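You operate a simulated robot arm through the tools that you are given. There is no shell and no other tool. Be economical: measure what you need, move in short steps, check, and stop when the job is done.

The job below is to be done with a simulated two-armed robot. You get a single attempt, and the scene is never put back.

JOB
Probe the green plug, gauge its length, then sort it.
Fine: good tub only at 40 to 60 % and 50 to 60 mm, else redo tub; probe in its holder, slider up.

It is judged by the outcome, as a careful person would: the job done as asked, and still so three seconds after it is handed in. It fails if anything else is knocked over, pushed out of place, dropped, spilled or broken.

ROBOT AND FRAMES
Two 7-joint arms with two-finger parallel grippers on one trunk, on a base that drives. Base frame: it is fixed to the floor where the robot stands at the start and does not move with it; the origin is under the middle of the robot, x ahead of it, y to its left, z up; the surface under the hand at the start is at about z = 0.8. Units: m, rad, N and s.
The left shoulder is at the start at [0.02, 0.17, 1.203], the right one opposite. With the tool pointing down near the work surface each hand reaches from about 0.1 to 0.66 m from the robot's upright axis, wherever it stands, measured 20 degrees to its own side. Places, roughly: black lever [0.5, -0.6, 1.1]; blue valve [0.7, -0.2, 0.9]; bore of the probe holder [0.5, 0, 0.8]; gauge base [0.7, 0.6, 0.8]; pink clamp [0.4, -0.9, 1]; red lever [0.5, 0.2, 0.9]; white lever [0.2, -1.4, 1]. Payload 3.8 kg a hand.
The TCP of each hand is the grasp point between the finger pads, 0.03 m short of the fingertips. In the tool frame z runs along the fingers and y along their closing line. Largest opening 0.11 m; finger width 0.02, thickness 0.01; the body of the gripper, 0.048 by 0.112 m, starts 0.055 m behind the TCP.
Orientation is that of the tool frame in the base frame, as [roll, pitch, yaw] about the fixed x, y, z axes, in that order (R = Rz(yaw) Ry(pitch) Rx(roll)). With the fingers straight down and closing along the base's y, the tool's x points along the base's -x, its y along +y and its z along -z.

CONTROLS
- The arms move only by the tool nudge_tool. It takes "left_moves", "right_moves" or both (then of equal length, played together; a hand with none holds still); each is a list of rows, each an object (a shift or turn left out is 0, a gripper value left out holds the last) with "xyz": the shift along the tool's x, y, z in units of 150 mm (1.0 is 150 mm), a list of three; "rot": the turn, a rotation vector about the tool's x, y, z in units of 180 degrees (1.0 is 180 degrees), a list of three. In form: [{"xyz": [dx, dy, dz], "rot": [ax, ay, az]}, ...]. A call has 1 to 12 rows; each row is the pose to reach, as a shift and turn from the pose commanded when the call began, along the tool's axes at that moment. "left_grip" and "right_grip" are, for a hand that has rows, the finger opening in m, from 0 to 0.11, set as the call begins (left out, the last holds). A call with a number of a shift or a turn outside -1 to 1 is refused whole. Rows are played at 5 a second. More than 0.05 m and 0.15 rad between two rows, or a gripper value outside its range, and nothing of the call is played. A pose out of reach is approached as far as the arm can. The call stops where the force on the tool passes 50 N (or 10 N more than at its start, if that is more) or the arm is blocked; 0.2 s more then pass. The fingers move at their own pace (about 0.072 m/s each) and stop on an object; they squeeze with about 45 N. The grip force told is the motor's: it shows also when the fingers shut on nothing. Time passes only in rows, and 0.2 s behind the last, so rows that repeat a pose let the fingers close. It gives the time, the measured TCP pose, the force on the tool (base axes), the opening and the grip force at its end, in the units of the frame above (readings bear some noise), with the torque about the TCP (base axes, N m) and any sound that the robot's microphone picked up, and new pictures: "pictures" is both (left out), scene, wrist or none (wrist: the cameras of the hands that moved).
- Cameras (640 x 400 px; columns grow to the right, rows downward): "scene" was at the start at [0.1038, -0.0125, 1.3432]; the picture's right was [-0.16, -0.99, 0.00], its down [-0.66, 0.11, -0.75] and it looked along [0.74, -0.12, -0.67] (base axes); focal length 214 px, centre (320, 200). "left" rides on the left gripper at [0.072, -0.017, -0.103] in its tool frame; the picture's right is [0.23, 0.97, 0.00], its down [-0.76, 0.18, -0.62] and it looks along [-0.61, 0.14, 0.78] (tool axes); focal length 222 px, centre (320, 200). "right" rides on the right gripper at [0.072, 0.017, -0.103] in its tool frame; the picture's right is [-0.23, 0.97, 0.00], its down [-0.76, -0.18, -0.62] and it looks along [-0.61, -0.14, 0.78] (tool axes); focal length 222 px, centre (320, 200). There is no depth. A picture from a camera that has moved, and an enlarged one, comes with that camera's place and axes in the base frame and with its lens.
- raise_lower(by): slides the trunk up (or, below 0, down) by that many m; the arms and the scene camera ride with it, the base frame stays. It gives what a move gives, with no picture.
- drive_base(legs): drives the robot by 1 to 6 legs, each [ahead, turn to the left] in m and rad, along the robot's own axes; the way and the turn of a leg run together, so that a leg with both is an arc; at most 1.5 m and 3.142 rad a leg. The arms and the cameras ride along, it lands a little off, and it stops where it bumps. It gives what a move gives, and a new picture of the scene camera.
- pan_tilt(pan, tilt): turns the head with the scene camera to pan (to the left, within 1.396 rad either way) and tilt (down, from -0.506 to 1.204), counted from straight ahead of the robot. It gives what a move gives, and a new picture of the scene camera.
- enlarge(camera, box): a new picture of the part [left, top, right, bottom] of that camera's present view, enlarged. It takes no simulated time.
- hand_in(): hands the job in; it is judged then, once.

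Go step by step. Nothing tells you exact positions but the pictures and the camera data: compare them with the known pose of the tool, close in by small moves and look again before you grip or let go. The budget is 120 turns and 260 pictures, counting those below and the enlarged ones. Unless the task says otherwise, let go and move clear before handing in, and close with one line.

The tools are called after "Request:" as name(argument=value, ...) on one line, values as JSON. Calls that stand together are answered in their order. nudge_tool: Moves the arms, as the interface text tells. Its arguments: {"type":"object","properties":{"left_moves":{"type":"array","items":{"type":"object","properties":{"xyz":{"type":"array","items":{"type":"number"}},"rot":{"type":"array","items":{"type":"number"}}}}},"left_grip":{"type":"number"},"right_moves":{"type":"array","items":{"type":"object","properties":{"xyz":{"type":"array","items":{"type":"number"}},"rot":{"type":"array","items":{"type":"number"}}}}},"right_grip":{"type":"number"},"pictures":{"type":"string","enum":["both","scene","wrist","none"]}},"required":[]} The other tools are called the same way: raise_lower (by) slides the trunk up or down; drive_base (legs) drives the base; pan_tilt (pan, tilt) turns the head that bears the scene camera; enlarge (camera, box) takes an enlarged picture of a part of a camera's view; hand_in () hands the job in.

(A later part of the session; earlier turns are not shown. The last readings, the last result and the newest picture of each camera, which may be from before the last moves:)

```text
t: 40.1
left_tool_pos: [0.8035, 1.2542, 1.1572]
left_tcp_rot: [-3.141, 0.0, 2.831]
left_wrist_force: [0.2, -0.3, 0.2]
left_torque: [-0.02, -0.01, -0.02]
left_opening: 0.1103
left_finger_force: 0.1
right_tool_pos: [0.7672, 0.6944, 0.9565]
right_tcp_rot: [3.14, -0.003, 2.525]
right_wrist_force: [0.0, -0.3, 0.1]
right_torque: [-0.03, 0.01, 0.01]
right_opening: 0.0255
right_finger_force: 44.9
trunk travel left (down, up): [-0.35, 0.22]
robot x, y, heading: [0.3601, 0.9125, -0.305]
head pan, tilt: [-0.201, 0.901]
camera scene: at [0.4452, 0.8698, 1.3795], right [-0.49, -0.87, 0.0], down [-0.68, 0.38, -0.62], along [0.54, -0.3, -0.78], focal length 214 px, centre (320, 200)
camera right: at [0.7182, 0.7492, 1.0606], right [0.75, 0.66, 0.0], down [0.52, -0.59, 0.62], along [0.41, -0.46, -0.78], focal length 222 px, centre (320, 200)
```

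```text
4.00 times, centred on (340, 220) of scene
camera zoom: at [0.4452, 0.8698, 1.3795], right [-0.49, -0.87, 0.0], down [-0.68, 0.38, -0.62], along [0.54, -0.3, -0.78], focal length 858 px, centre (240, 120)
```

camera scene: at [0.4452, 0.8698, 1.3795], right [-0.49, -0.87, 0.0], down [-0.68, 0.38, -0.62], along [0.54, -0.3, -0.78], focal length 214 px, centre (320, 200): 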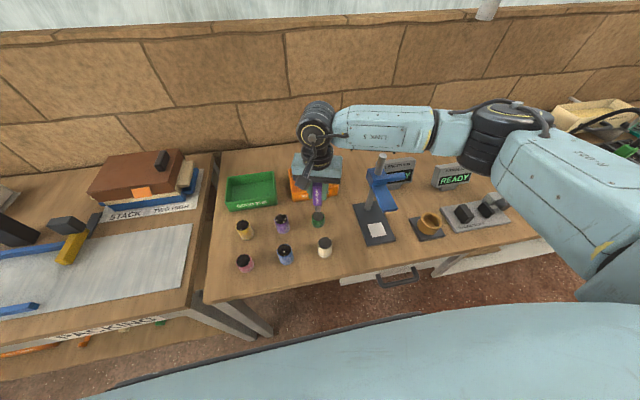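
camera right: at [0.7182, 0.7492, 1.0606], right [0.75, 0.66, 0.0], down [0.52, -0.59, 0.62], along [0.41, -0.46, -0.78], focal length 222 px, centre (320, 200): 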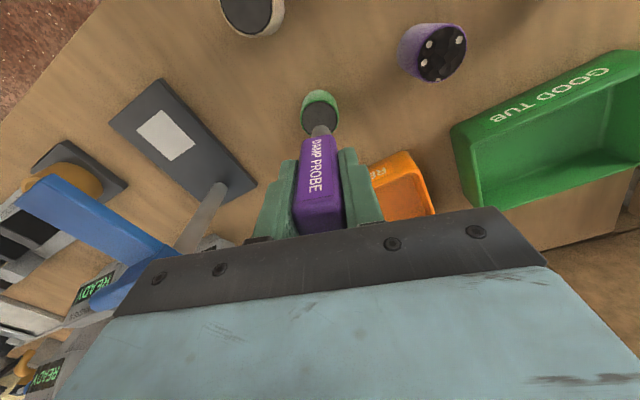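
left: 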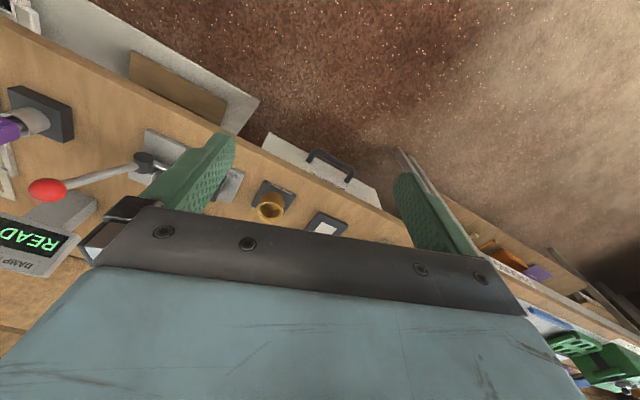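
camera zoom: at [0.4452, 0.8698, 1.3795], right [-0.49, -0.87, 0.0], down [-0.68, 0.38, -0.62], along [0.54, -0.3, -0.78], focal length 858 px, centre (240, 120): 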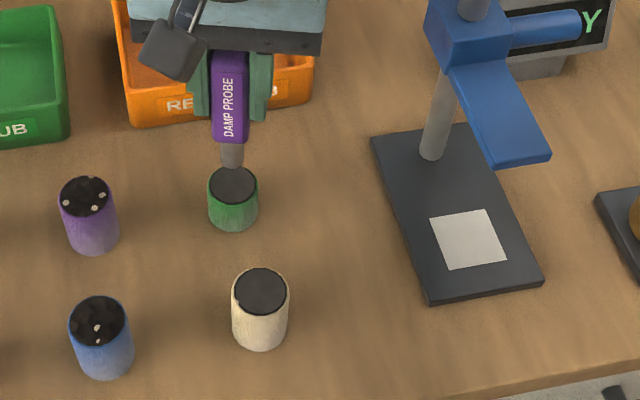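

Tip is centred above the plug, about 15 mm clear. Descend slowly.

Request:
nudge_tool(right_moves=[{"xyz": [0.01, 0.01, 0.03]}, {"xyz": [0.01, 0.01, 0.05]}, {"xyz": [0.01, 0.01, 0.07]}, {"xyz": [0.01, 0.01, 0.085]}], pictures="scene")

Request:
enlarge(camera="scene", box=[280, 180, 360, 240])

```text
t: 41.1
left_tool_pos: [0.8047, 1.2557, 1.1571]
left_tcp_rot: [3.14, 0.0, 2.831]
left_wrist_force: [-0.1, -0.1, 0.0]
left_torque: [0.03, -0.02, 0.01]
left_opening: 0.1098
left_finger_force: 0.1
right_tool_pos: [0.7682, 0.6964, 0.9451]
right_tcp_rot: [3.139, -0.004, 2.525]
right_wrist_force: [0.6, -0.3, -1.3]
right_torque: [-0.04, 0.03, -0.01]
right_opening: 0.0255
right_finger_force: 45.5
trunk travel left (down, up): [-0.35, 0.22]
robot x, y, heading: [0.3572, 0.9107, -0.308]
head pan, tilt: [-0.201, 0.901]
camera scene: at [0.4454, 0.8698, 1.3795], right [-0.49, -0.87, 0.0], down [-0.68, 0.38, -0.62], along [0.54, -0.3, -0.78], focal length 214 px, centre (320, 200)
```

scene: 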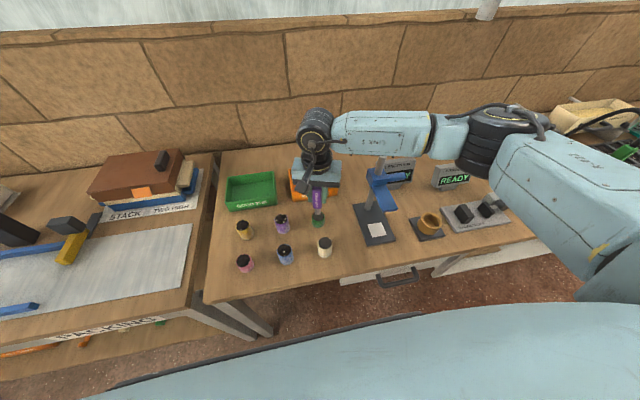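

```text
6.67 times, centred on (320, 210) of scene
camera zoom: at [0.4454, 0.8698, 1.3795], right [-0.49, -0.87, 0.0], down [-0.68, 0.38, -0.62], along [0.54, -0.3, -0.78], focal length 1430 px, centre (320, 133)
```

zoom: 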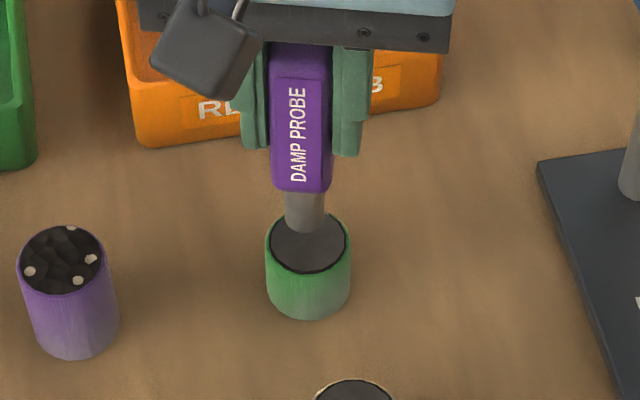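

Nearly touching, no force yet. A few more millimetres.

Request:
nudge_tool(right_moves=[{"xyz": [0.005, 0, 0.013]}, {"xyz": [0.005, 0, 0.027]}, {"xyz": [0.005, 0, 0.04]}], pictures="scene")

Request:
enlarge(camera="scene", box=[280, 180, 360, 240])

```text
t: 41.9
left_tool_pos: [0.8039, 1.2542, 1.1575]
left_tcp_rot: [3.14, -0.001, 2.832]
left_wrist_force: [-1.2, -0.6, 0.6]
left_torque: [-0.04, -0.01, 0.04]
left_opening: 0.11
left_finger_force: 0.0
right_tool_pos: [0.7653, 0.6975, 0.9398]
right_tcp_rot: [3.139, -0.002, 2.524]
right_wrist_force: [0.4, 0.0, -0.1]
right_torque: [0.0, -0.01, 0.04]
right_opening: 0.0254
right_finger_force: 45.1
trunk travel left (down, up): [-0.35, 0.22]
robot x, y, heading: [0.357, 0.9119, -0.311]
head pan, tilt: [-0.201, 0.901]
camera scene: at [0.4454, 0.8698, 1.3795], right [-0.49, -0.87, 0.0], down [-0.68, 0.38, -0.62], along [0.54, -0.3, -0.78], focal length 214 px, centre (320, 200)
```

scene: 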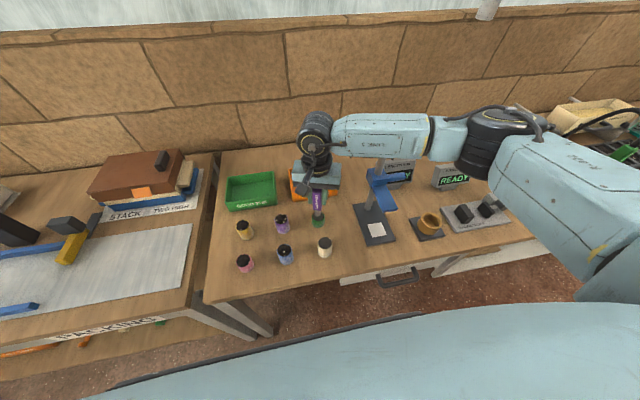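

```text
6.67 times, centred on (320, 210) of scene
camera zoom: at [0.4454, 0.8698, 1.3795], right [-0.49, -0.87, 0.0], down [-0.68, 0.38, -0.62], along [0.54, -0.3, -0.78], focal length 1430 px, centre (320, 133)
```

zoom: 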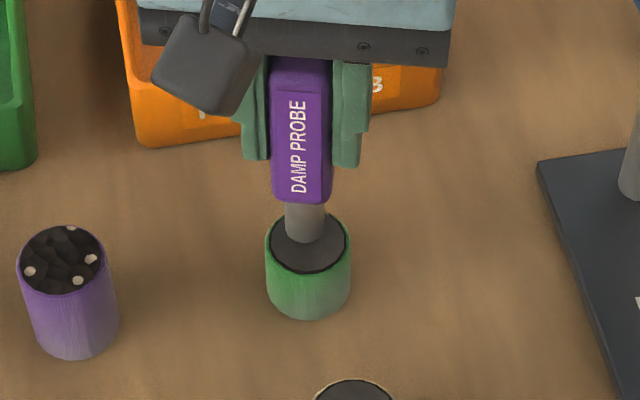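

Still no contact. Another 6 mm slowly.

Request:
nudge_tool(right_moves=[{"xyz": [0.007, 0, 0.013]}, {"xyz": [0.007, 0, 0.027]}, {"xyz": [0.007, 0, 0.04]}], pictures="none")

Request:
enlarge(camera="scene", box=[280, 180, 360, 240])

```text
t: 42.7
left_tool_pos: [0.8027, 1.2548, 1.1579]
left_tcp_rot: [-3.14, -0.001, 2.829]
left_wrist_force: [-0.3, -0.3, 0.7]
left_torque: [0.01, 0.03, -0.02]
left_opening: 0.1101
left_finger_force: 0.2
right_tool_pos: [0.7647, 0.6975, 0.9332]
right_tcp_rot: [3.138, -0.001, 2.527]
right_wrist_force: [-1.5, -0.2, 6.9]
right_torque: [-0.05, 0.07, -0.02]
right_opening: 0.0253
right_finger_force: 44.7
trunk travel left (down, up): [-0.35, 0.22]
robot x, y, heading: [0.3621, 0.9128, -0.311]
head pan, tilt: [-0.201, 0.901]
```

```text
6.67 times, centred on (320, 210) of scene
camera zoom: at [0.4447, 0.87, 1.3797], right [-0.49, -0.87, 0.0], down [-0.68, 0.38, -0.62], along [0.54, -0.3, -0.78], focal length 1430 px, centre (320, 133)
```

zoom: 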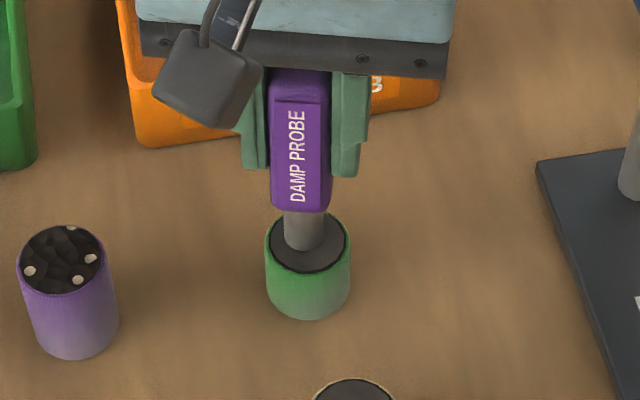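

Contact, about 7 N. I turn the head to read the damp meter.

Request:
pan_tilt(pan=-0.8, tilt=0.5)

```text
t: 43.7
left_tool_pos: [0.8028, 1.2555, 1.1573]
left_tcp_rot: [-3.14, -0.001, 2.831]
left_wrist_force: [0.1, -0.4, 0.0]
left_torque: [-0.01, -0.02, -0.02]
left_opening: 0.11
left_finger_force: 0.0
right_tool_pos: [0.7657, 0.6985, 0.9334]
right_tcp_rot: [3.138, 0.0, 2.525]
right_wrist_force: [-0.6, -0.6, 11.4]
right_torque: [-0.11, -0.08, -0.01]
right_opening: 0.0254
right_finger_force: 45.2
trunk travel left (down, up): [-0.35, 0.22]
robot x, y, heading: [0.3593, 0.9139, -0.306]
head pan, tilt: [-0.799, 0.499]
camera scene: at [0.4193, 0.8257, 1.4135], right [-0.9, -0.44, 0.0], down [-0.21, 0.43, -0.88], along [0.39, -0.79, -0.48], focal length 214 px, centre (320, 200)
```

scene: 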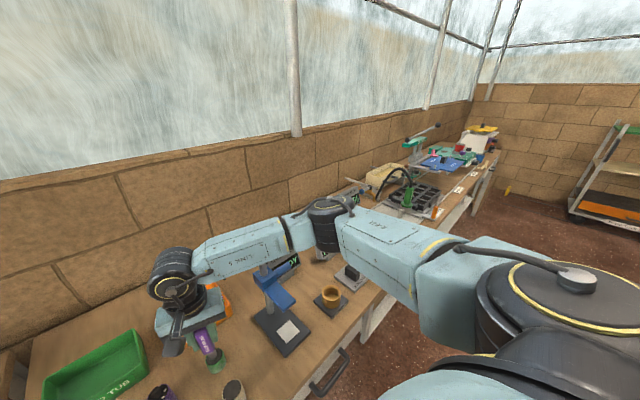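

Request:
enlarge(camera="scene", box=[270, 170, 400, 270])

```text
4.00 times, centred on (335, 220) of scene
camera zoom: at [0.4193, 0.8257, 1.4135], right [-0.9, -0.44, 0.0], down [-0.21, 0.43, -0.88], along [0.39, -0.79, -0.48], focal length 858 px, centre (260, 120)
```

zoom: 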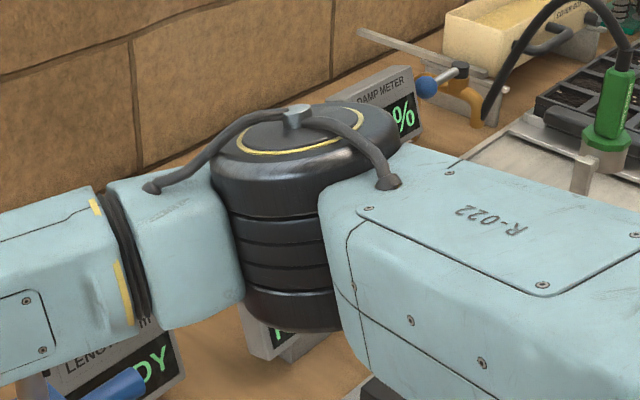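

The meter reads "…%" but the elbow hides the digits. I shift the head to look past it.

Request:
pan_tilt(pan=-1.39, tilt=-0.1)

Request:
enlarge(camera="scene", box=[140, 260, 290, 370])

```text
t: 44.7
left_tool_pos: [0.8028, 1.2544, 1.158]
left_tcp_rot: [3.141, 0.002, 2.83]
left_wrist_force: [0.2, -0.9, 0.1]
left_torque: [0.0, 0.03, 0.03]
left_opening: 0.11
left_finger_force: 0.1
right_tool_pos: [0.7647, 0.6984, 0.9334]
right_tcp_rot: [3.14, 0.0, 2.524]
right_wrist_force: [1.3, -0.6, 13.9]
right_torque: [-0.16, -0.17, 0.01]
right_opening: 0.0253
right_finger_force: 45.0
trunk travel left (down, up): [-0.35, 0.22]
robot x, y, heading: [0.359, 0.9107, -0.313]
head pan, tilt: [-1.389, -0.099]
camera scene: at [0.3675, 0.8209, 1.4684], right [-0.99, 0.13, 0.0], down [-0.01, -0.1, -1.0], along [-0.13, -0.99, 0.1], focal length 214 px, centre (320, 200)
```

scene: 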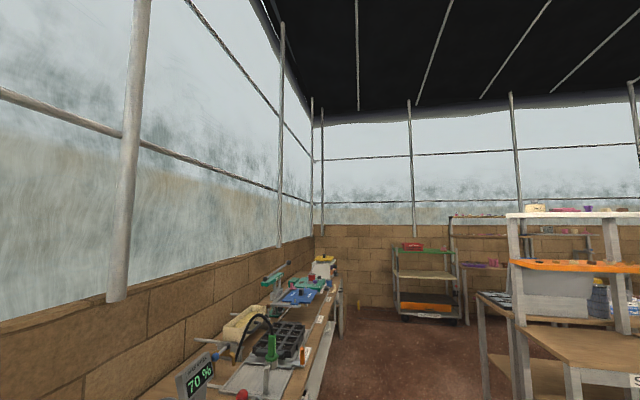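

```text
3.64 times, centred on (215, 315) of scene
camera zoom: at [0.3675, 0.8209, 1.4684], right [-0.99, 0.13, 0.0], down [-0.01, -0.1, -1.0], along [-0.13, -0.99, 0.1], focal length 780 px, centre (702, -218)
```

zoom: 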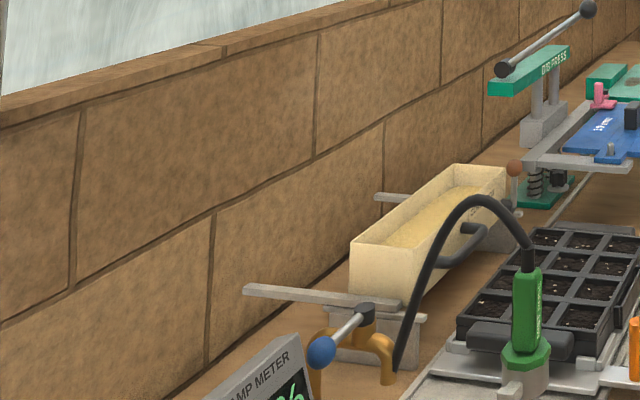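

Request:
enlarge(camera="scene", box=[160, 340, 240, 400])

```text
6.67 times, centred on (200, 370) of scene
camera zoom: at [0.3675, 0.8209, 1.4684], right [-0.99, 0.13, 0.0], down [-0.01, -0.1, -1.0], along [-0.13, -0.99, 0.1], focal length 1430 px, centre (1120, -933)
```

zoom: 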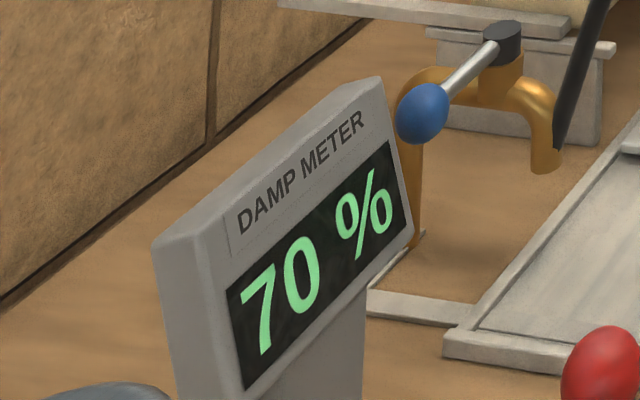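

It reads 70 %. I hold a moment longer to see whether it has settled.

Request:
nudge_tool(right_moves=[{"xyz": [0, 0, 0]}, {"xyz": [0, 0, 0]}, {"xyz": [0, 0, 0]}, {"xyz": [0, 0, 0]}, {"xyz": [0, 0, 0]}, {"xyz": [0, 0, 0]}, {"xyz": [0, 0, 0]}, {"xyz": [0, 0, 0]}], pictures="none")

Request:
enlarge(camera="scene", box=[160, 340, 240, 400])

```text
t: 46.5
left_tool_pos: [0.8022, 1.256, 1.1574]
left_tcp_rot: [-3.14, 0.0, 2.831]
left_wrist_force: [-0.2, -0.1, 0.5]
left_torque: [0.0, -0.01, -0.01]
left_opening: 0.1101
left_finger_force: 0.2
right_tool_pos: [0.7653, 0.6969, 0.9321]
right_tcp_rot: [3.139, 0.0, 2.525]
right_wrist_force: [0.5, -0.4, 15.7]
right_torque: [-0.13, -0.16, 0.0]
right_opening: 0.0253
right_finger_force: 45.1
trunk travel left (down, up): [-0.35, 0.22]
robot x, y, heading: [0.3631, 0.9147, -0.307]
head pan, tilt: [-1.389, -0.099]
```

```text
6.67 times, centred on (200, 370) of scene
camera zoom: at [0.3672, 0.821, 1.4684], right [-0.99, 0.13, 0.0], down [-0.01, -0.1, -0.99], along [-0.13, -0.99, 0.1], focal length 1430 px, centre (1120, -933)
```

zoom: 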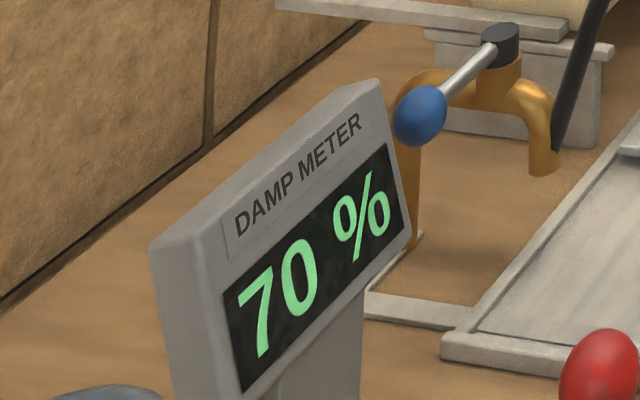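

70 % and steady, so it is outside 40–60 %: redo tub, but the length must still be gauged. I lift the probe off.

Request:
nudge_tool(right_moves=[{"xyz": [0, 0, -0.05]}, {"xyz": [0, 0, -0.2]}, {"xyz": [0, 0, -0.5]}, {"xyz": [0, 0, -0.8]}, {"xyz": [0, 0, -1.0]}], pictures="none")

Request:
pan_tilt(pan=-0.2, tilt=0.9)

Request:
enlarge(camera="scene", box=[260, 150, 460, 290])

```text
t: 47.7
left_tool_pos: [0.8035, 1.255, 1.1587]
left_tcp_rot: [-3.141, 0.0, 2.831]
left_wrist_force: [-0.3, -0.2, -0.5]
left_torque: [0.03, 0.01, 0.0]
left_opening: 0.1099
left_finger_force: 0.0
right_tool_pos: [0.7651, 0.6961, 1.0814]
right_tcp_rot: [3.139, -0.001, 2.526]
right_wrist_force: [-0.4, -0.7, -0.3]
right_torque: [0.0, 0.0, 0.02]
right_opening: 0.0255
right_finger_force: 44.9
trunk travel left (down, up): [-0.35, 0.22]
robot x, y, heading: [0.356, 0.913, -0.31]
head pan, tilt: [-1.389, -0.099]
```

```text
t: 49.1
left_tool_pos: [0.8035, 1.2536, 1.157]
left_tcp_rot: [-3.141, 0.0, 2.831]
left_wrist_force: [-0.3, -0.3, -0.3]
left_torque: [-0.02, 0.0, -0.01]
left_opening: 0.1098
left_finger_force: 0.1
right_tool_pos: [0.7653, 0.6981, 1.0819]
right_tcp_rot: [3.14, -0.002, 2.526]
right_wrist_force: [0.3, 0.2, -0.5]
right_torque: [-0.02, -0.02, -0.02]
right_opening: 0.0253
right_finger_force: 44.7
trunk travel left (down, up): [-0.35, 0.22]
robot x, y, heading: [0.36, 0.9133, -0.313]
head pan, tilt: [-0.201, 0.901]
camera scene: at [0.4453, 0.8697, 1.3796], right [-0.49, -0.87, 0.0], down [-0.68, 0.38, -0.62], along [0.54, -0.3, -0.78], focal length 214 px, centre (320, 200)
```

scene: 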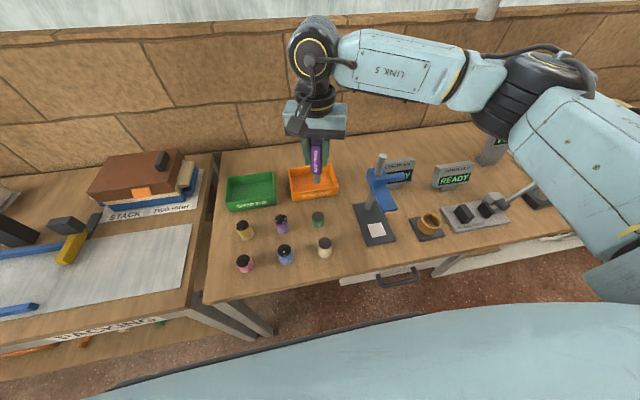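

```text
2.86 times, centred on (360, 220) of scene
camera zoom: at [0.4453, 0.8697, 1.3796], right [-0.49, -0.87, 0.0], down [-0.68, 0.38, -0.62], along [0.54, -0.3, -0.78], focal length 613 px, centre (206, 143)
```

zoom: 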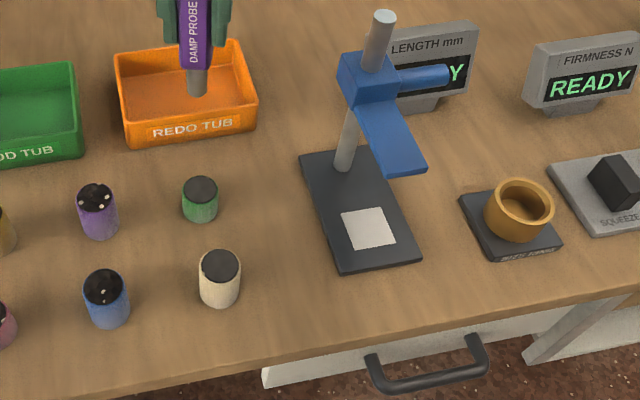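

The plug stands undisturbed. I raise the probe and tuck the right hand to its own side, then re-park in front of the gauge so the left hand can do the gauging.

Request:
nudge_tool(right_moves=[{"xyz": [0, 0, -0.3]}, {"xyz": [0, 0, -0.6]}, {"xyz": [0, 0, -0.9]}, {"xyz": [0.1, -0.25, -1.0]}, {"xyz": [0.2, -0.55, -1.0]}, {"xyz": [0.2, -0.85, -1.0]}], pictures="none")

Request:
nudge_tool(right_moves=[{"xyz": [0, -0.25, 0]}, {"xyz": [0, -0.5, 0]}, {"xyz": [0, -0.7, 0]}], pictures="none")

Request:
drive_base(legs=[[-0.05, 0], [0, 1.57], [-0.2, 0], [0, -1.57], [0.05, 0]])

```text
t: 50.5
left_tool_pos: [0.8026, 1.2523, 1.1576]
left_tcp_rot: [3.14, 0.0, 2.83]
left_wrist_force: [0.1, -0.2, 0.3]
left_torque: [0.04, 0.0, -0.02]
left_opening: 0.1099
left_finger_force: 0.1
right_tool_pos: [0.6663, 0.6097, 1.2312]
right_tcp_rot: [3.137, -0.001, 2.525]
right_wrist_force: [-1.0, -1.1, -0.2]
right_torque: [0.03, -0.01, 0.0]
right_opening: 0.0254
right_finger_force: 44.6
trunk travel left (down, up): [-0.35, 0.22]
robot x, y, heading: [0.3592, 0.9111, -0.31]
head pan, tilt: [-0.201, 0.901]
```

```text
t: 51.3
left_tool_pos: [0.8021, 1.2533, 1.1589]
left_tcp_rot: [3.14, 0.002, 2.83]
left_wrist_force: [0.3, 0.5, 0.7]
left_torque: [0.04, -0.01, 0.01]
left_opening: 0.11
left_finger_force: 0.0
right_tool_pos: [0.6054, 0.5241, 1.2304]
right_tcp_rot: [3.139, -0.002, 2.525]
right_wrist_force: [0.0, -0.4, -0.9]
right_torque: [0.02, -0.01, -0.03]
right_opening: 0.0251
right_finger_force: 45.3
trunk travel left (down, up): [-0.35, 0.22]
robot x, y, heading: [0.3593, 0.9109, -0.314]
head pan, tilt: [-0.201, 0.901]
```

```text
t: 61.5
left_tool_pos: [0.742, 1.0657, 1.1567]
left_tcp_rot: [3.141, -0.001, 2.83]
left_wrist_force: [-0.3, 0.1, 0.8]
left_torque: [0.03, 0.04, 0.01]
left_opening: 0.11
left_finger_force: 0.0
right_tool_pos: [0.5444, 0.334, 1.2298]
right_tcp_rot: [3.14, -0.004, 2.525]
right_wrist_force: [0.9, 0.0, 0.0]
right_torque: [-0.02, 0.02, -0.02]
right_opening: 0.0254
right_finger_force: 44.5
trunk travel left (down, up): [-0.35, 0.22]
robot x, y, heading: [0.2948, 0.7228, -0.31]
head pan, tilt: [-0.201, 0.901]
camera scene: at [0.3837, 0.6804, 1.3794], right [-0.49, -0.87, 0.0], down [-0.68, 0.39, -0.62], along [0.54, -0.3, -0.78], focal length 214 px, centre (320, 200)
```

scene: 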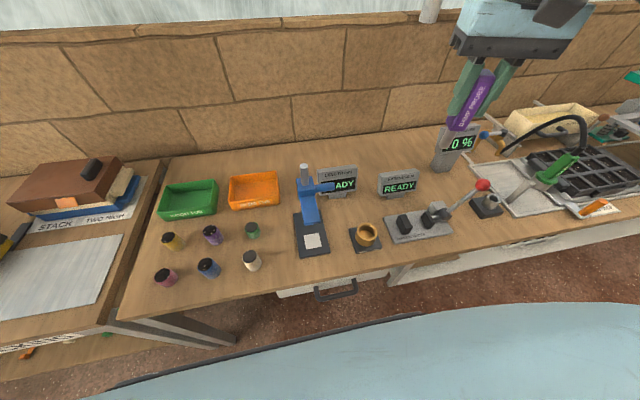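

The meter still holds its reading. The slider arm hangs over the gauge's patch at about z 0.92, so I'll grip the plug with the left hand tilted about 20° forward. First move the left hand above the plug.

Request:
nudge_tool(left_moves=[{"xyz": [-0.12, -0.3, 0]}, {"xyz": [-0.24, -0.6, 0]}, {"xyz": [-0.36, -0.9, 0]}, {"xyz": [-0.45, -1.0, 0]}], left_grip=0.07, pictures="none")

Request:
nudge_tool(left_moves=[{"xyz": [-0.12, -0.3, 0]}, {"xyz": [-0.24, -0.6, 0]}, {"xyz": [-0.36, -0.9, 0], "rot": [0, -0.037, 0]}, {"xyz": [-0.45, -1.0, 0], "rot": [0, -0.074, 0]}, {"xyz": [-0.45, -1.0, 0], "rot": [0, -0.111, 0]}, {"xyz": [-0.45, -1.0, 0], "rot": [0, -0.111, 0]}], pictures="both")

```text
t: 62.5
left_tool_pos: [0.7594, 0.9025, 1.1577]
left_tcp_rot: [3.141, -0.001, 2.829]
left_wrist_force: [0.1, -0.4, -0.5]
left_torque: [0.02, -0.01, 0.0]
left_opening: 0.0698
left_finger_force: 0.2
right_tool_pos: [0.5429, 0.3344, 1.2304]
right_tcp_rot: [3.14, -0.002, 2.525]
right_wrist_force: [-0.4, -0.1, -1.1]
right_torque: [0.04, 0.01, -0.02]
right_opening: 0.0256
right_finger_force: 45.5
trunk travel left (down, up): [-0.35, 0.22]
robot x, y, heading: [0.2994, 0.7231, -0.31]
head pan, tilt: [-0.201, 0.901]
```

```text
t: 63.9
left_tool_pos: [0.7775, 0.7378, 1.1564]
left_tcp_rot: [-3.141, 0.35, 2.829]
left_wrist_force: [0.5, 0.0, -0.3]
left_torque: [0.01, 0.03, -0.03]
left_opening: 0.07
left_finger_force: 0.1
right_tool_pos: [0.5433, 0.3352, 1.231]
right_tcp_rot: [3.139, -0.002, 2.525]
right_wrist_force: [0.0, 0.3, -0.6]
right_torque: [-0.02, -0.01, 0.0]
right_opening: 0.0253
right_finger_force: 45.2
trunk travel left (down, up): [-0.35, 0.22]
robot x, y, heading: [0.293, 0.723, -0.316]
head pan, tilt: [-0.201, 0.901]
camera scene: at [0.3825, 0.6809, 1.3795], right [-0.49, -0.87, 0.0], down [-0.68, 0.38, -0.62], along [0.54, -0.3, -0.78], focal length 214 px, centre (320, 200)
camera left: at [0.6737, 0.753, 1.2279], right [0.1, 0.99, -0.08], down [0.53, 0.01, 0.85], along [0.84, -0.12, -0.53], focal length 222 px, centre (320, 200)
```

scene: 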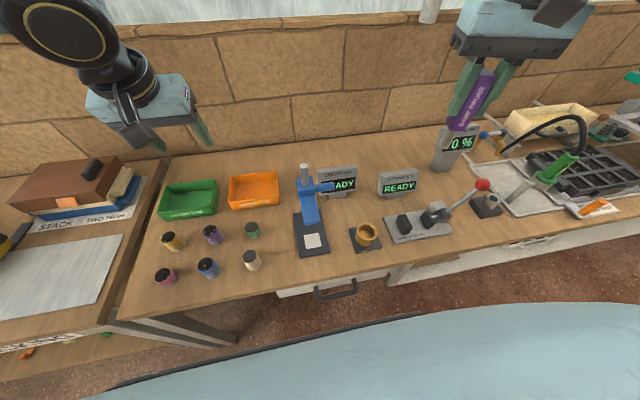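
left: 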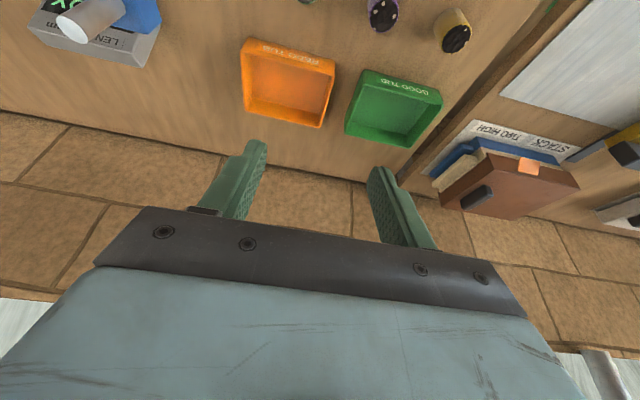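

Now shift sideways over the plug and descend part way.

Request:
nudge_tool(left_moves=[{"xyz": [-0.012, -0.289, 0.004]}, {"xyz": [0.1, -0.289, 0.3]}, {"xyz": [0.21, -0.289, 0.61]}, {"xyz": [0.331, -0.289, 0.943]}, {"xyz": [0.331, -0.289, 0.943]}], pictures="both")

Request:
enlarge(camera="scene", box=[160, 140, 340, 270])

```text
refused: row 4 steps farther than a row can; nothing moved
```

```text
3.08 times, centred on (250, 205) of scene
camera zoom: at [0.3825, 0.6809, 1.3795], right [-0.49, -0.87, 0.0], down [-0.68, 0.38, -0.62], along [0.54, -0.3, -0.78], focal length 660 px, centre (535, 185)
```

zoom: 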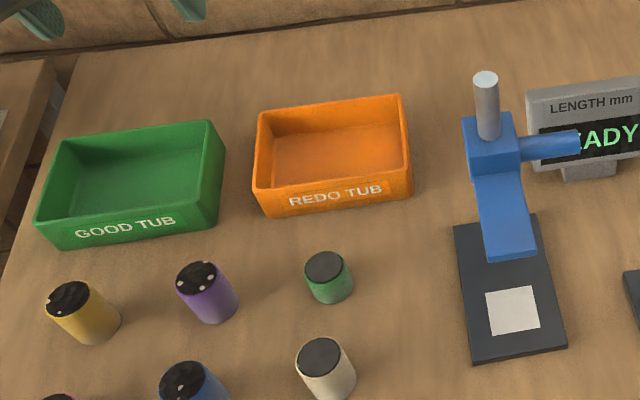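

Request:
nudge_tool(left_moves=[{"xyz": [-0.012, -0.289, 0.004]}, {"xyz": [0.1, -0.289, 0.3]}, {"xyz": [0.21, -0.289, 0.6]}, {"xyz": [0.31, -0.289, 0.885]}, {"xyz": [0.331, -0.289, 0.943]}, {"xyz": [0.331, -0.289, 0.943]}], pictures="both")

Request:
enlarge(camera="scene", box=[160, 140, 340, 270])

```text
t: 65.3
left_tool_pos: [0.7634, 0.7305, 1.0311]
left_tcp_rot: [3.141, 0.35, 2.83]
left_wrist_force: [0.3, -0.3, 0.2]
left_torque: [-0.01, 0.01, 0.01]
left_opening: 0.07
left_finger_force: 0.1
left hand out of reach, approached as far as the arm can: row 3, 4, 5, 6
right_tool_pos: [0.5427, 0.3357, 1.2314]
right_tcp_rot: [3.137, -0.003, 2.524]
right_wrist_force: [0.2, -0.1, -0.9]
right_torque: [0.01, 0.0, 0.0]
right_opening: 0.0255
right_finger_force: 44.6
trunk travel left (down, up): [-0.35, 0.22]
robot x, y, heading: [0.297, 0.7276, -0.313]
head pan, tilt: [-0.201, 0.901]
camera scene: at [0.3821, 0.6812, 1.3795], right [-0.49, -0.87, 0.0], down [-0.68, 0.38, -0.62], along [0.54, -0.3, -0.78], focal length 214 px, centre (320, 200)
camera left: at [0.6599, 0.7438, 1.1024], right [0.1, 0.99, -0.08], down [0.53, 0.01, 0.85], along [0.84, -0.12, -0.53], focal length 222 px, centre (320, 200)
```

scene: 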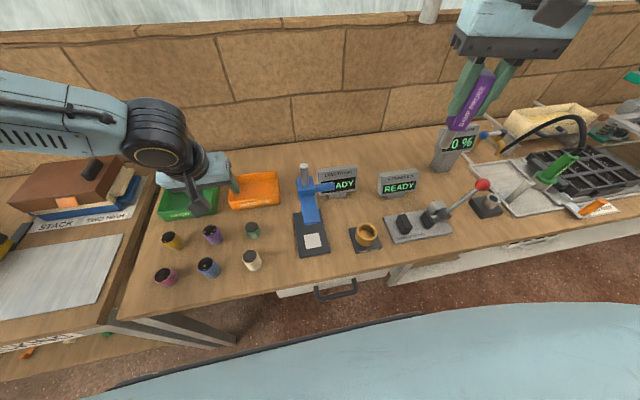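
left: 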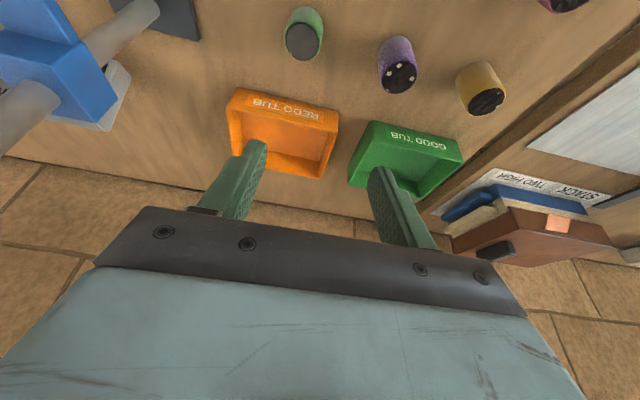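

```text
3.08 times, centred on (250, 205) of scene
camera zoom: at [0.3821, 0.6812, 1.3795], right [-0.49, -0.87, 0.0], down [-0.68, 0.38, -0.62], along [0.54, -0.3, -0.78], focal length 660 px, centre (535, 185)
```

zoom: 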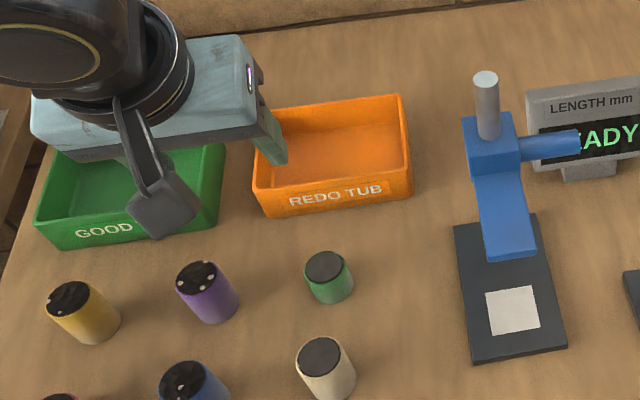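

The tilted pose runs out of reach here. I go back to a vertical tool to see if that reaches.

Request:
nudge_tool(left_moves=[{"rot": [0, 0.037, 0]}, {"rot": [0, 0.074, 0]}, {"rot": [0, 0.111, 0]}, {"rot": [0, 0.111, 0]}], pictures="none")

Request:
nudge_tool(left_moves=[{"xyz": [-0.05, -0.2, 0.1]}, {"xyz": [-0.05, -0.24, 0.4]}, {"xyz": [-0.05, -0.24, 0.6]}], pictures="both")

```text
t: 66.3
left_tool_pos: [0.7578, 0.7464, 1.04]
left_tcp_rot: [3.141, -0.001, 2.828]
left_wrist_force: [-0.3, 0.1, 0.1]
left_torque: [-0.03, 0.0, 0.0]
left_opening: 0.0701
left_finger_force: 0.1
left hand out of reach, approached as far as the arm can: row 1, 2, 3, 4
right_tool_pos: [0.5427, 0.3347, 1.2313]
right_tcp_rot: [3.138, -0.002, 2.526]
right_wrist_force: [-0.2, 0.7, -0.1]
right_torque: [0.0, -0.02, 0.04]
right_opening: 0.0253
right_finger_force: 45.3
trunk travel left (down, up): [-0.35, 0.22]
robot x, y, heading: [0.2947, 0.7286, -0.315]
head pan, tilt: [-0.201, 0.901]
```

```text
t: 67.1
left_tool_pos: [0.7422, 0.7683, 0.9954]
left_tcp_rot: [-3.141, -0.001, 2.83]
left_wrist_force: [0.4, 0.0, 1.1]
left_torque: [-0.01, 0.0, -0.02]
left_opening: 0.0702
left_finger_force: 0.0
left hand out of reach, approached as far as the arm can: row 1, 2, 3
right_tool_pos: [0.5425, 0.3349, 1.2296]
right_tcp_rot: [3.139, -0.003, 2.526]
right_wrist_force: [0.5, 0.1, -1.1]
right_torque: [0.02, -0.01, 0.03]
right_opening: 0.025
right_finger_force: 45.0
trunk travel left (down, up): [-0.35, 0.22]
robot x, y, heading: [0.2977, 0.7225, -0.314]
head pan, tilt: [-0.201, 0.901]
camera scene: at [0.3818, 0.681, 1.3795], right [-0.49, -0.87, 0.0], down [-0.68, 0.38, -0.62], along [0.54, -0.3, -0.78], focal length 214 px, centre (320, 200)
camera left: at [0.6681, 0.7742, 1.0966], right [0.08, 1.0, 0.0], down [0.78, -0.06, 0.62], along [0.62, -0.05, -0.78], focal length 222 px, centre (320, 200)
```

scene: 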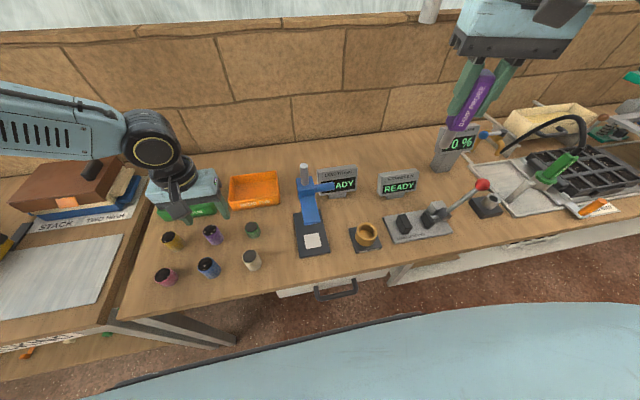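
left: 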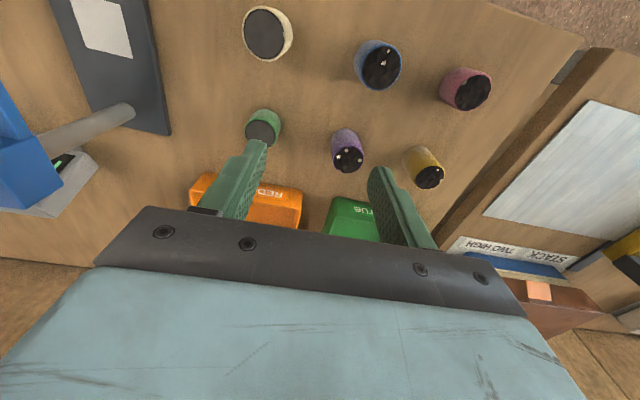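

The arm is likely held by a joint limit at this yaw. I lift, turn the tool yaw by +0.3 rad (mirror of the pose that worked on the right), and try again.

Request:
nudge_tool(left_moves=[{"xyz": [0, 0, -0.3], "rot": [0, 0, -0.03]}, {"xyz": [0, 0, -0.6], "rot": [0, 0, -0.06]}, {"xyz": [0, 0, -0.7], "rot": [0, 0, -0.097]}, {"xyz": [0, 0, -0.7], "rot": [0, 0, -0.097]}], pictures="none")

Request:
nudge_tool(left_moves=[{"xyz": [-0.1, -0.3, 0.0]}, {"xyz": [-0.16, -0.5, 0.0]}, {"xyz": [-0.16, -0.5, 0.3]}], pictures="none")

```text
t: 68.1
left_tool_pos: [0.7435, 0.7682, 1.0993]
left_tcp_rot: [3.141, 0.001, 3.133]
left_wrist_force: [0.4, 0.2, 0.0]
left_torque: [-0.04, 0.0, 0.01]
left_opening: 0.0699
left_finger_force: 0.2
right_tool_pos: [0.5417, 0.3349, 1.2305]
right_tcp_rot: [3.141, -0.002, 2.526]
right_wrist_force: [0.3, -0.3, -0.6]
right_torque: [-0.04, 0.02, 0.0]
right_opening: 0.0254
right_finger_force: 45.4
trunk travel left (down, up): [-0.35, 0.22]
robot x, y, heading: [0.2948, 0.7223, -0.312]
head pan, tilt: [-0.201, 0.901]
```

```text
t: 68.9
left_tool_pos: [0.7578, 0.7343, 1.0681]
left_tcp_rot: [-3.141, 0.0, 3.136]
left_wrist_force: [-0.1, -0.1, 0.2]
left_torque: [0.03, 0.02, 0.01]
left_opening: 0.07
left_finger_force: 0.1
left hand out of reach, approached as far as the arm can: row 2, 3
right_tool_pos: [0.5434, 0.3354, 1.2301]
right_tcp_rot: [3.14, -0.004, 2.526]
right_wrist_force: [0.2, -0.3, -0.4]
right_torque: [0.01, 0.01, 0.01]
right_opening: 0.0255
right_finger_force: 44.8
trunk travel left (down, up): [-0.35, 0.22]
robot x, y, heading: [0.2953, 0.722, -0.314]
head pan, tilt: [-0.201, 0.901]
```

Still limited by the arm's posture. I retract the left hand toward the body and inward to let the elbow fold, then look.

Request:
nudge_tool(left_moves=[{"xyz": [0.2, 0, -0.2]}, {"xyz": [0.45, -0.05, -0.4]}, {"xyz": [0.7, -0.15, -0.5]}, {"xyz": [0.95, -0.25, -0.5]}, {"xyz": [1.0, -0.38, -0.5]}], pictures="none")

Request:
pan_tilt(pan=0.5, tilt=0.6)

```text
t: 70.1
left_tool_pos: [0.6275, 0.7174, 1.1456]
left_tcp_rot: [3.141, 0.0, 3.135]
left_wrist_force: [-0.2, 0.5, -0.7]
left_torque: [0.01, 0.04, -0.02]
left_opening: 0.07
left_finger_force: 0.1
left hand out of reach, approached as far as the arm can: row 4, 5
right_tool_pos: [0.5432, 0.3357, 1.2313]
right_tcp_rot: [3.14, -0.001, 2.524]
right_wrist_force: [0.5, -0.3, 0.1]
right_torque: [0.01, -0.01, -0.03]
right_opening: 0.0251
right_finger_force: 45.2
trunk travel left (down, up): [-0.35, 0.22]
robot x, y, heading: [0.2974, 0.7258, -0.31]
head pan, tilt: [-0.201, 0.901]
```

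```text
t: 71.2
left_tool_pos: [0.6269, 0.7176, 1.1459]
left_tcp_rot: [-3.14, 0.001, 3.135]
left_wrist_force: [0.2, -0.1, 0.3]
left_torque: [-0.02, 0.0, -0.01]
left_opening: 0.07
left_finger_force: 0.0
right_tool_pos: [0.5424, 0.3344, 1.231]
right_tcp_rot: [3.139, -0.003, 2.527]
right_wrist_force: [-0.3, 0.5, -1.4]
right_torque: [0.03, 0.04, -0.03]
right_opening: 0.0255
right_finger_force: 45.0
trunk travel left (down, up): [-0.35, 0.22]
robot x, y, heading: [0.2997, 0.7248, -0.312]
head pan, tilt: [0.499, 0.6]
camera scene: at [0.403, 0.7344, 1.4043], right [0.18, -0.98, 0.0], down [-0.56, -0.1, -0.82], along [0.81, 0.15, -0.57], focal length 214 px, centre (320, 200)
```

scene: 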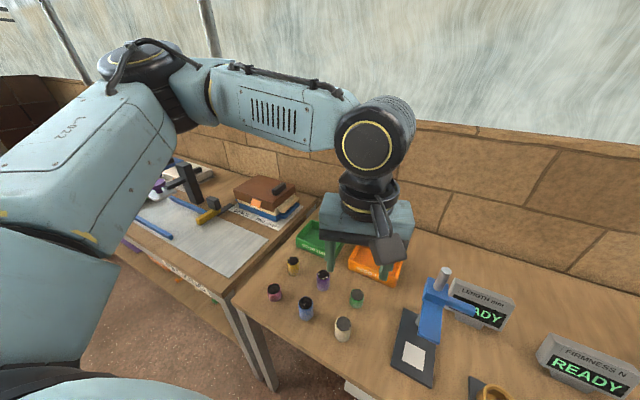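

The left arm's posture restricts it inward, while the right arm is proven there. So I'll return the probe to its holder first and then use the free right hand for gauging. First tuck the left hand back to its side and raise the trunk.

Request:
nudge_tool(left_moves=[{"xyz": [-0.1, 0.3, 0]}, {"xyz": [-0.2, 0.6, 0]}, {"xyz": [-0.3, 0.9, 0]}, {"xyz": [-0.33, 1.0, 0]}], pictures="none")

Request:
nudge_tool(left_moves=[{"xyz": [-0.1, 0.3, 0]}, {"xyz": [-0.2, 0.6, 0]}, {"xyz": [-0.3, 0.9, 0]}, {"xyz": [-0.33, 1.0, 0]}], pictures="none")

Request:
raise_lower(by=0.1)

Request:
drive_base(legs=[[-0.06, 0], [0, 1.57], [-0.58, 0], [0, -1.57]])

Request:
pan_tilt(pan=-0.1, tilt=0.85)

```text
t: 72.2
left_tool_pos: [0.6773, 0.867, 1.1447]
left_tcp_rot: [-3.141, 0.0, 3.131]
left_wrist_force: [-0.4, -0.6, 0.1]
left_torque: [0.03, 0.0, -0.01]
left_opening: 0.0699
left_finger_force: 0.1
right_tool_pos: [0.543, 0.3342, 1.2312]
right_tcp_rot: [3.141, -0.001, 2.526]
right_wrist_force: [-0.9, -0.3, -0.7]
right_torque: [-0.01, -0.01, 0.02]
right_opening: 0.0255
right_finger_force: 44.9
trunk travel left (down, up): [-0.35, 0.22]
robot x, y, heading: [0.2971, 0.7248, -0.31]
head pan, tilt: [0.499, 0.6]
```

```text
t: 73.2
left_tool_pos: [0.7276, 1.0165, 1.1454]
left_tcp_rot: [3.141, 0.001, 3.133]
left_wrist_force: [0.5, -0.4, 0.6]
left_torque: [-0.01, 0.02, 0.01]
left_opening: 0.0701
left_finger_force: 0.0
right_tool_pos: [0.5414, 0.3343, 1.2311]
right_tcp_rot: [3.141, -0.003, 2.527]
right_wrist_force: [-0.3, -0.3, -1.4]
right_torque: [0.03, 0.01, -0.02]
right_opening: 0.0255
right_finger_force: 44.2
trunk travel left (down, up): [-0.35, 0.22]
robot x, y, heading: [0.2981, 0.7253, -0.313]
head pan, tilt: [0.499, 0.6]
```

```text
t: 74.5
left_tool_pos: [0.7271, 1.0161, 1.244]
left_tcp_rot: [3.141, 0.0, 3.135]
left_wrist_force: [-0.3, -0.2, -0.1]
left_torque: [-0.03, -0.02, -0.02]
left_opening: 0.0699
left_finger_force: 0.1
right_tool_pos: [0.542, 0.3361, 1.3312]
right_tcp_rot: [3.14, -0.004, 2.525]
right_wrist_force: [0.2, 0.5, -1.0]
right_torque: [0.02, 0.03, 0.0]
right_opening: 0.0253
right_finger_force: 44.9
trunk travel left (down, up): [-0.45, 0.12]
robot x, y, heading: [0.2964, 0.7202, -0.312]
head pan, tilt: [0.499, 0.6]
```

```text
t: 86.0
left_tool_pos: [0.4901, 0.4871, 1.245]
left_tcp_rot: [-3.141, 0.0, -3.137]
left_wrist_force: [-0.2, -0.5, 0.4]
left_torque: [0.0, -0.02, 0.0]
left_opening: 0.07
left_finger_force: 0.0
right_tool_pos: [0.3131, -0.1954, 1.3308]
right_tcp_rot: [3.141, -0.002, 2.536]
right_wrist_force: [0.1, -0.1, -1.2]
right_torque: [-0.01, -0.02, -0.03]
right_opening: 0.0253
right_finger_force: 44.8
trunk travel left (down, up): [-0.45, 0.12]
robot x, y, heading: [0.0626, 0.1885, -0.301]
head pan, tilt: [0.499, 0.6]
camera scene: at [0.1696, 0.2015, 1.5043], right [0.2, -0.98, 0.0], down [-0.55, -0.11, -0.83], along [0.81, 0.16, -0.56], focal length 214 px, centre (320, 200)
```

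scene: 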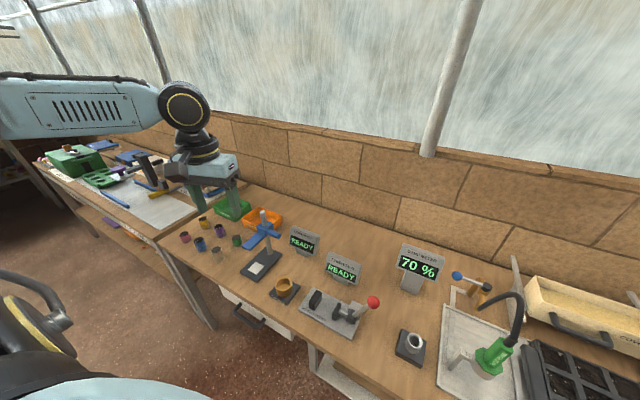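

```text
t: 87.0
left_tool_pos: [0.4911, 0.4866, 1.2449]
left_tcp_rot: [-3.142, -0.001, -3.137]
left_wrist_force: [-1.0, 0.3, 0.5]
left_torque: [0.0, 0.01, 0.02]
left_opening: 0.0703
left_finger_force: 0.1
right_tool_pos: [0.3125, -0.1965, 1.3312]
right_tcp_rot: [3.14, 0.0, 2.535]
right_wrist_force: [-0.9, -0.4, -0.5]
right_torque: [0.0, 0.01, 0.03]
right_opening: 0.0251
right_finger_force: 45.4
trunk travel left (down, up): [-0.45, 0.12]
robot x, y, heading: [0.066, 0.1893, -0.301]
head pan, tilt: [-0.099, 0.85]
camera scene: at [0.1549, 0.1538, 1.4834], right [-0.39, -0.92, 0.0], down [-0.69, 0.29, -0.66], along [0.61, -0.26, -0.75], focal length 214 px, centre (320, 200)
```

scene: 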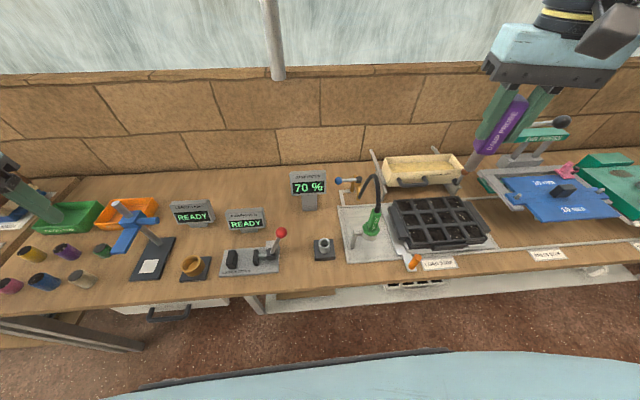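

The meter clearly shows 70 %. Now the right hand carries the probe over its holder.

Request:
nudge_tool(right_moves=[{"xyz": [-0.03, 0.33, 0]}, {"xyz": [-0.05, 0.66, 0]}, {"xyz": [-0.08, 0.99, 0]}], pictures="none")

Request:
nudge_tool(right_moves=[{"xyz": [-0.03, 0.3, 0], "rot": [0, 0, -0.032]}, {"xyz": [-0.06, 0.5, 0], "rot": [0, 0, -0.064]}, {"xyz": [-0.085, 0.719, 0], "rot": [0, 0, -0.096]}, {"xyz": [-0.085, 0.719, 0.3], "rot": [0, 0, -0.096]}, {"xyz": [-0.085, 0.719, 0.6], "rot": [0, 0, -0.096]}, {"xyz": [-0.085, 0.719, 0.9], "rot": [0, 0, -0.096]}, {"xyz": [-0.085, 0.719, 0.9], "rot": [0, 0, -0.096]}], pictures="both")

```text
t: 87.8
left_tool_pos: [0.4924, 0.4881, 1.2425]
left_tcp_rot: [-3.141, -0.002, -3.14]
left_wrist_force: [0.8, -0.5, 0.1]
left_torque: [-0.04, 0.06, -0.02]
left_opening: 0.0701
left_finger_force: 0.0
right_tool_pos: [0.4099, -0.0789, 1.3313]
right_tcp_rot: [-3.141, 0.0, 2.535]
right_wrist_force: [0.1, 0.5, -1.0]
right_torque: [-0.06, 0.04, -0.02]
right_opening: 0.0253
right_finger_force: 45.3
trunk travel left (down, up): [-0.45, 0.12]
robot x, y, heading: [0.065, 0.1868, -0.302]
head pan, tilt: [-0.099, 0.85]
```

```text
t: 89.4
left_tool_pos: [0.4893, 0.4869, 1.2448]
left_tcp_rot: [3.141, 0.0, -3.136]
left_wrist_force: [-0.5, 0.3, -0.5]
left_torque: [-0.01, 0.01, 0.01]
left_opening: 0.0698
left_finger_force: 0.1
right_tool_pos: [0.4803, 0.0004, 1.1962]
right_tcp_rot: [3.14, 0.0, 2.836]
right_wrist_force: [0.2, -0.4, -0.2]
right_torque: [-0.01, -0.02, 0.02]
right_opening: 0.0253
right_finger_force: 44.7
trunk travel left (down, up): [-0.45, 0.12]
robot x, y, heading: [0.0621, 0.1884, -0.302]
head pan, tilt: [-0.099, 0.85]
camera scene: at [0.1545, 0.1538, 1.4835], right [-0.39, -0.92, 0.0], down [-0.69, 0.29, -0.66], along [0.61, -0.26, -0.75], focal length 214 px, centre (320, 200)
camera right: at [0.4161, 0.0379, 1.2997], right [0.51, 0.86, 0.0], down [0.67, -0.4, 0.62], along [0.54, -0.32, -0.78], focal length 222 px, centre (320, 200)
```

scene: 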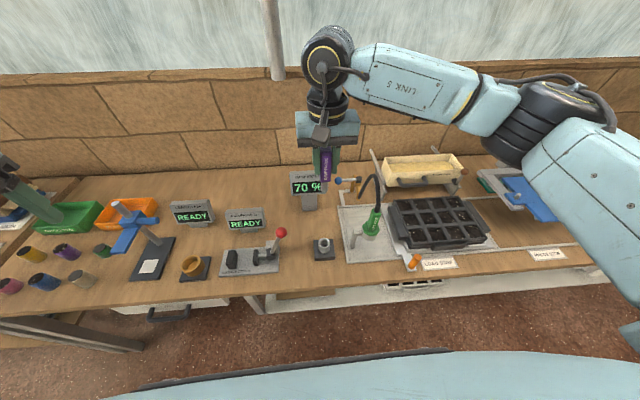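
right: 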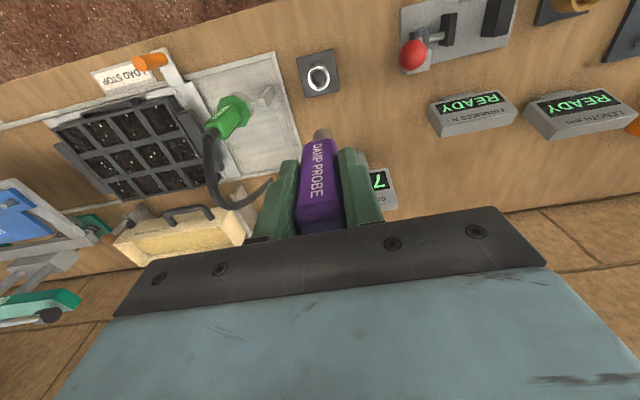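

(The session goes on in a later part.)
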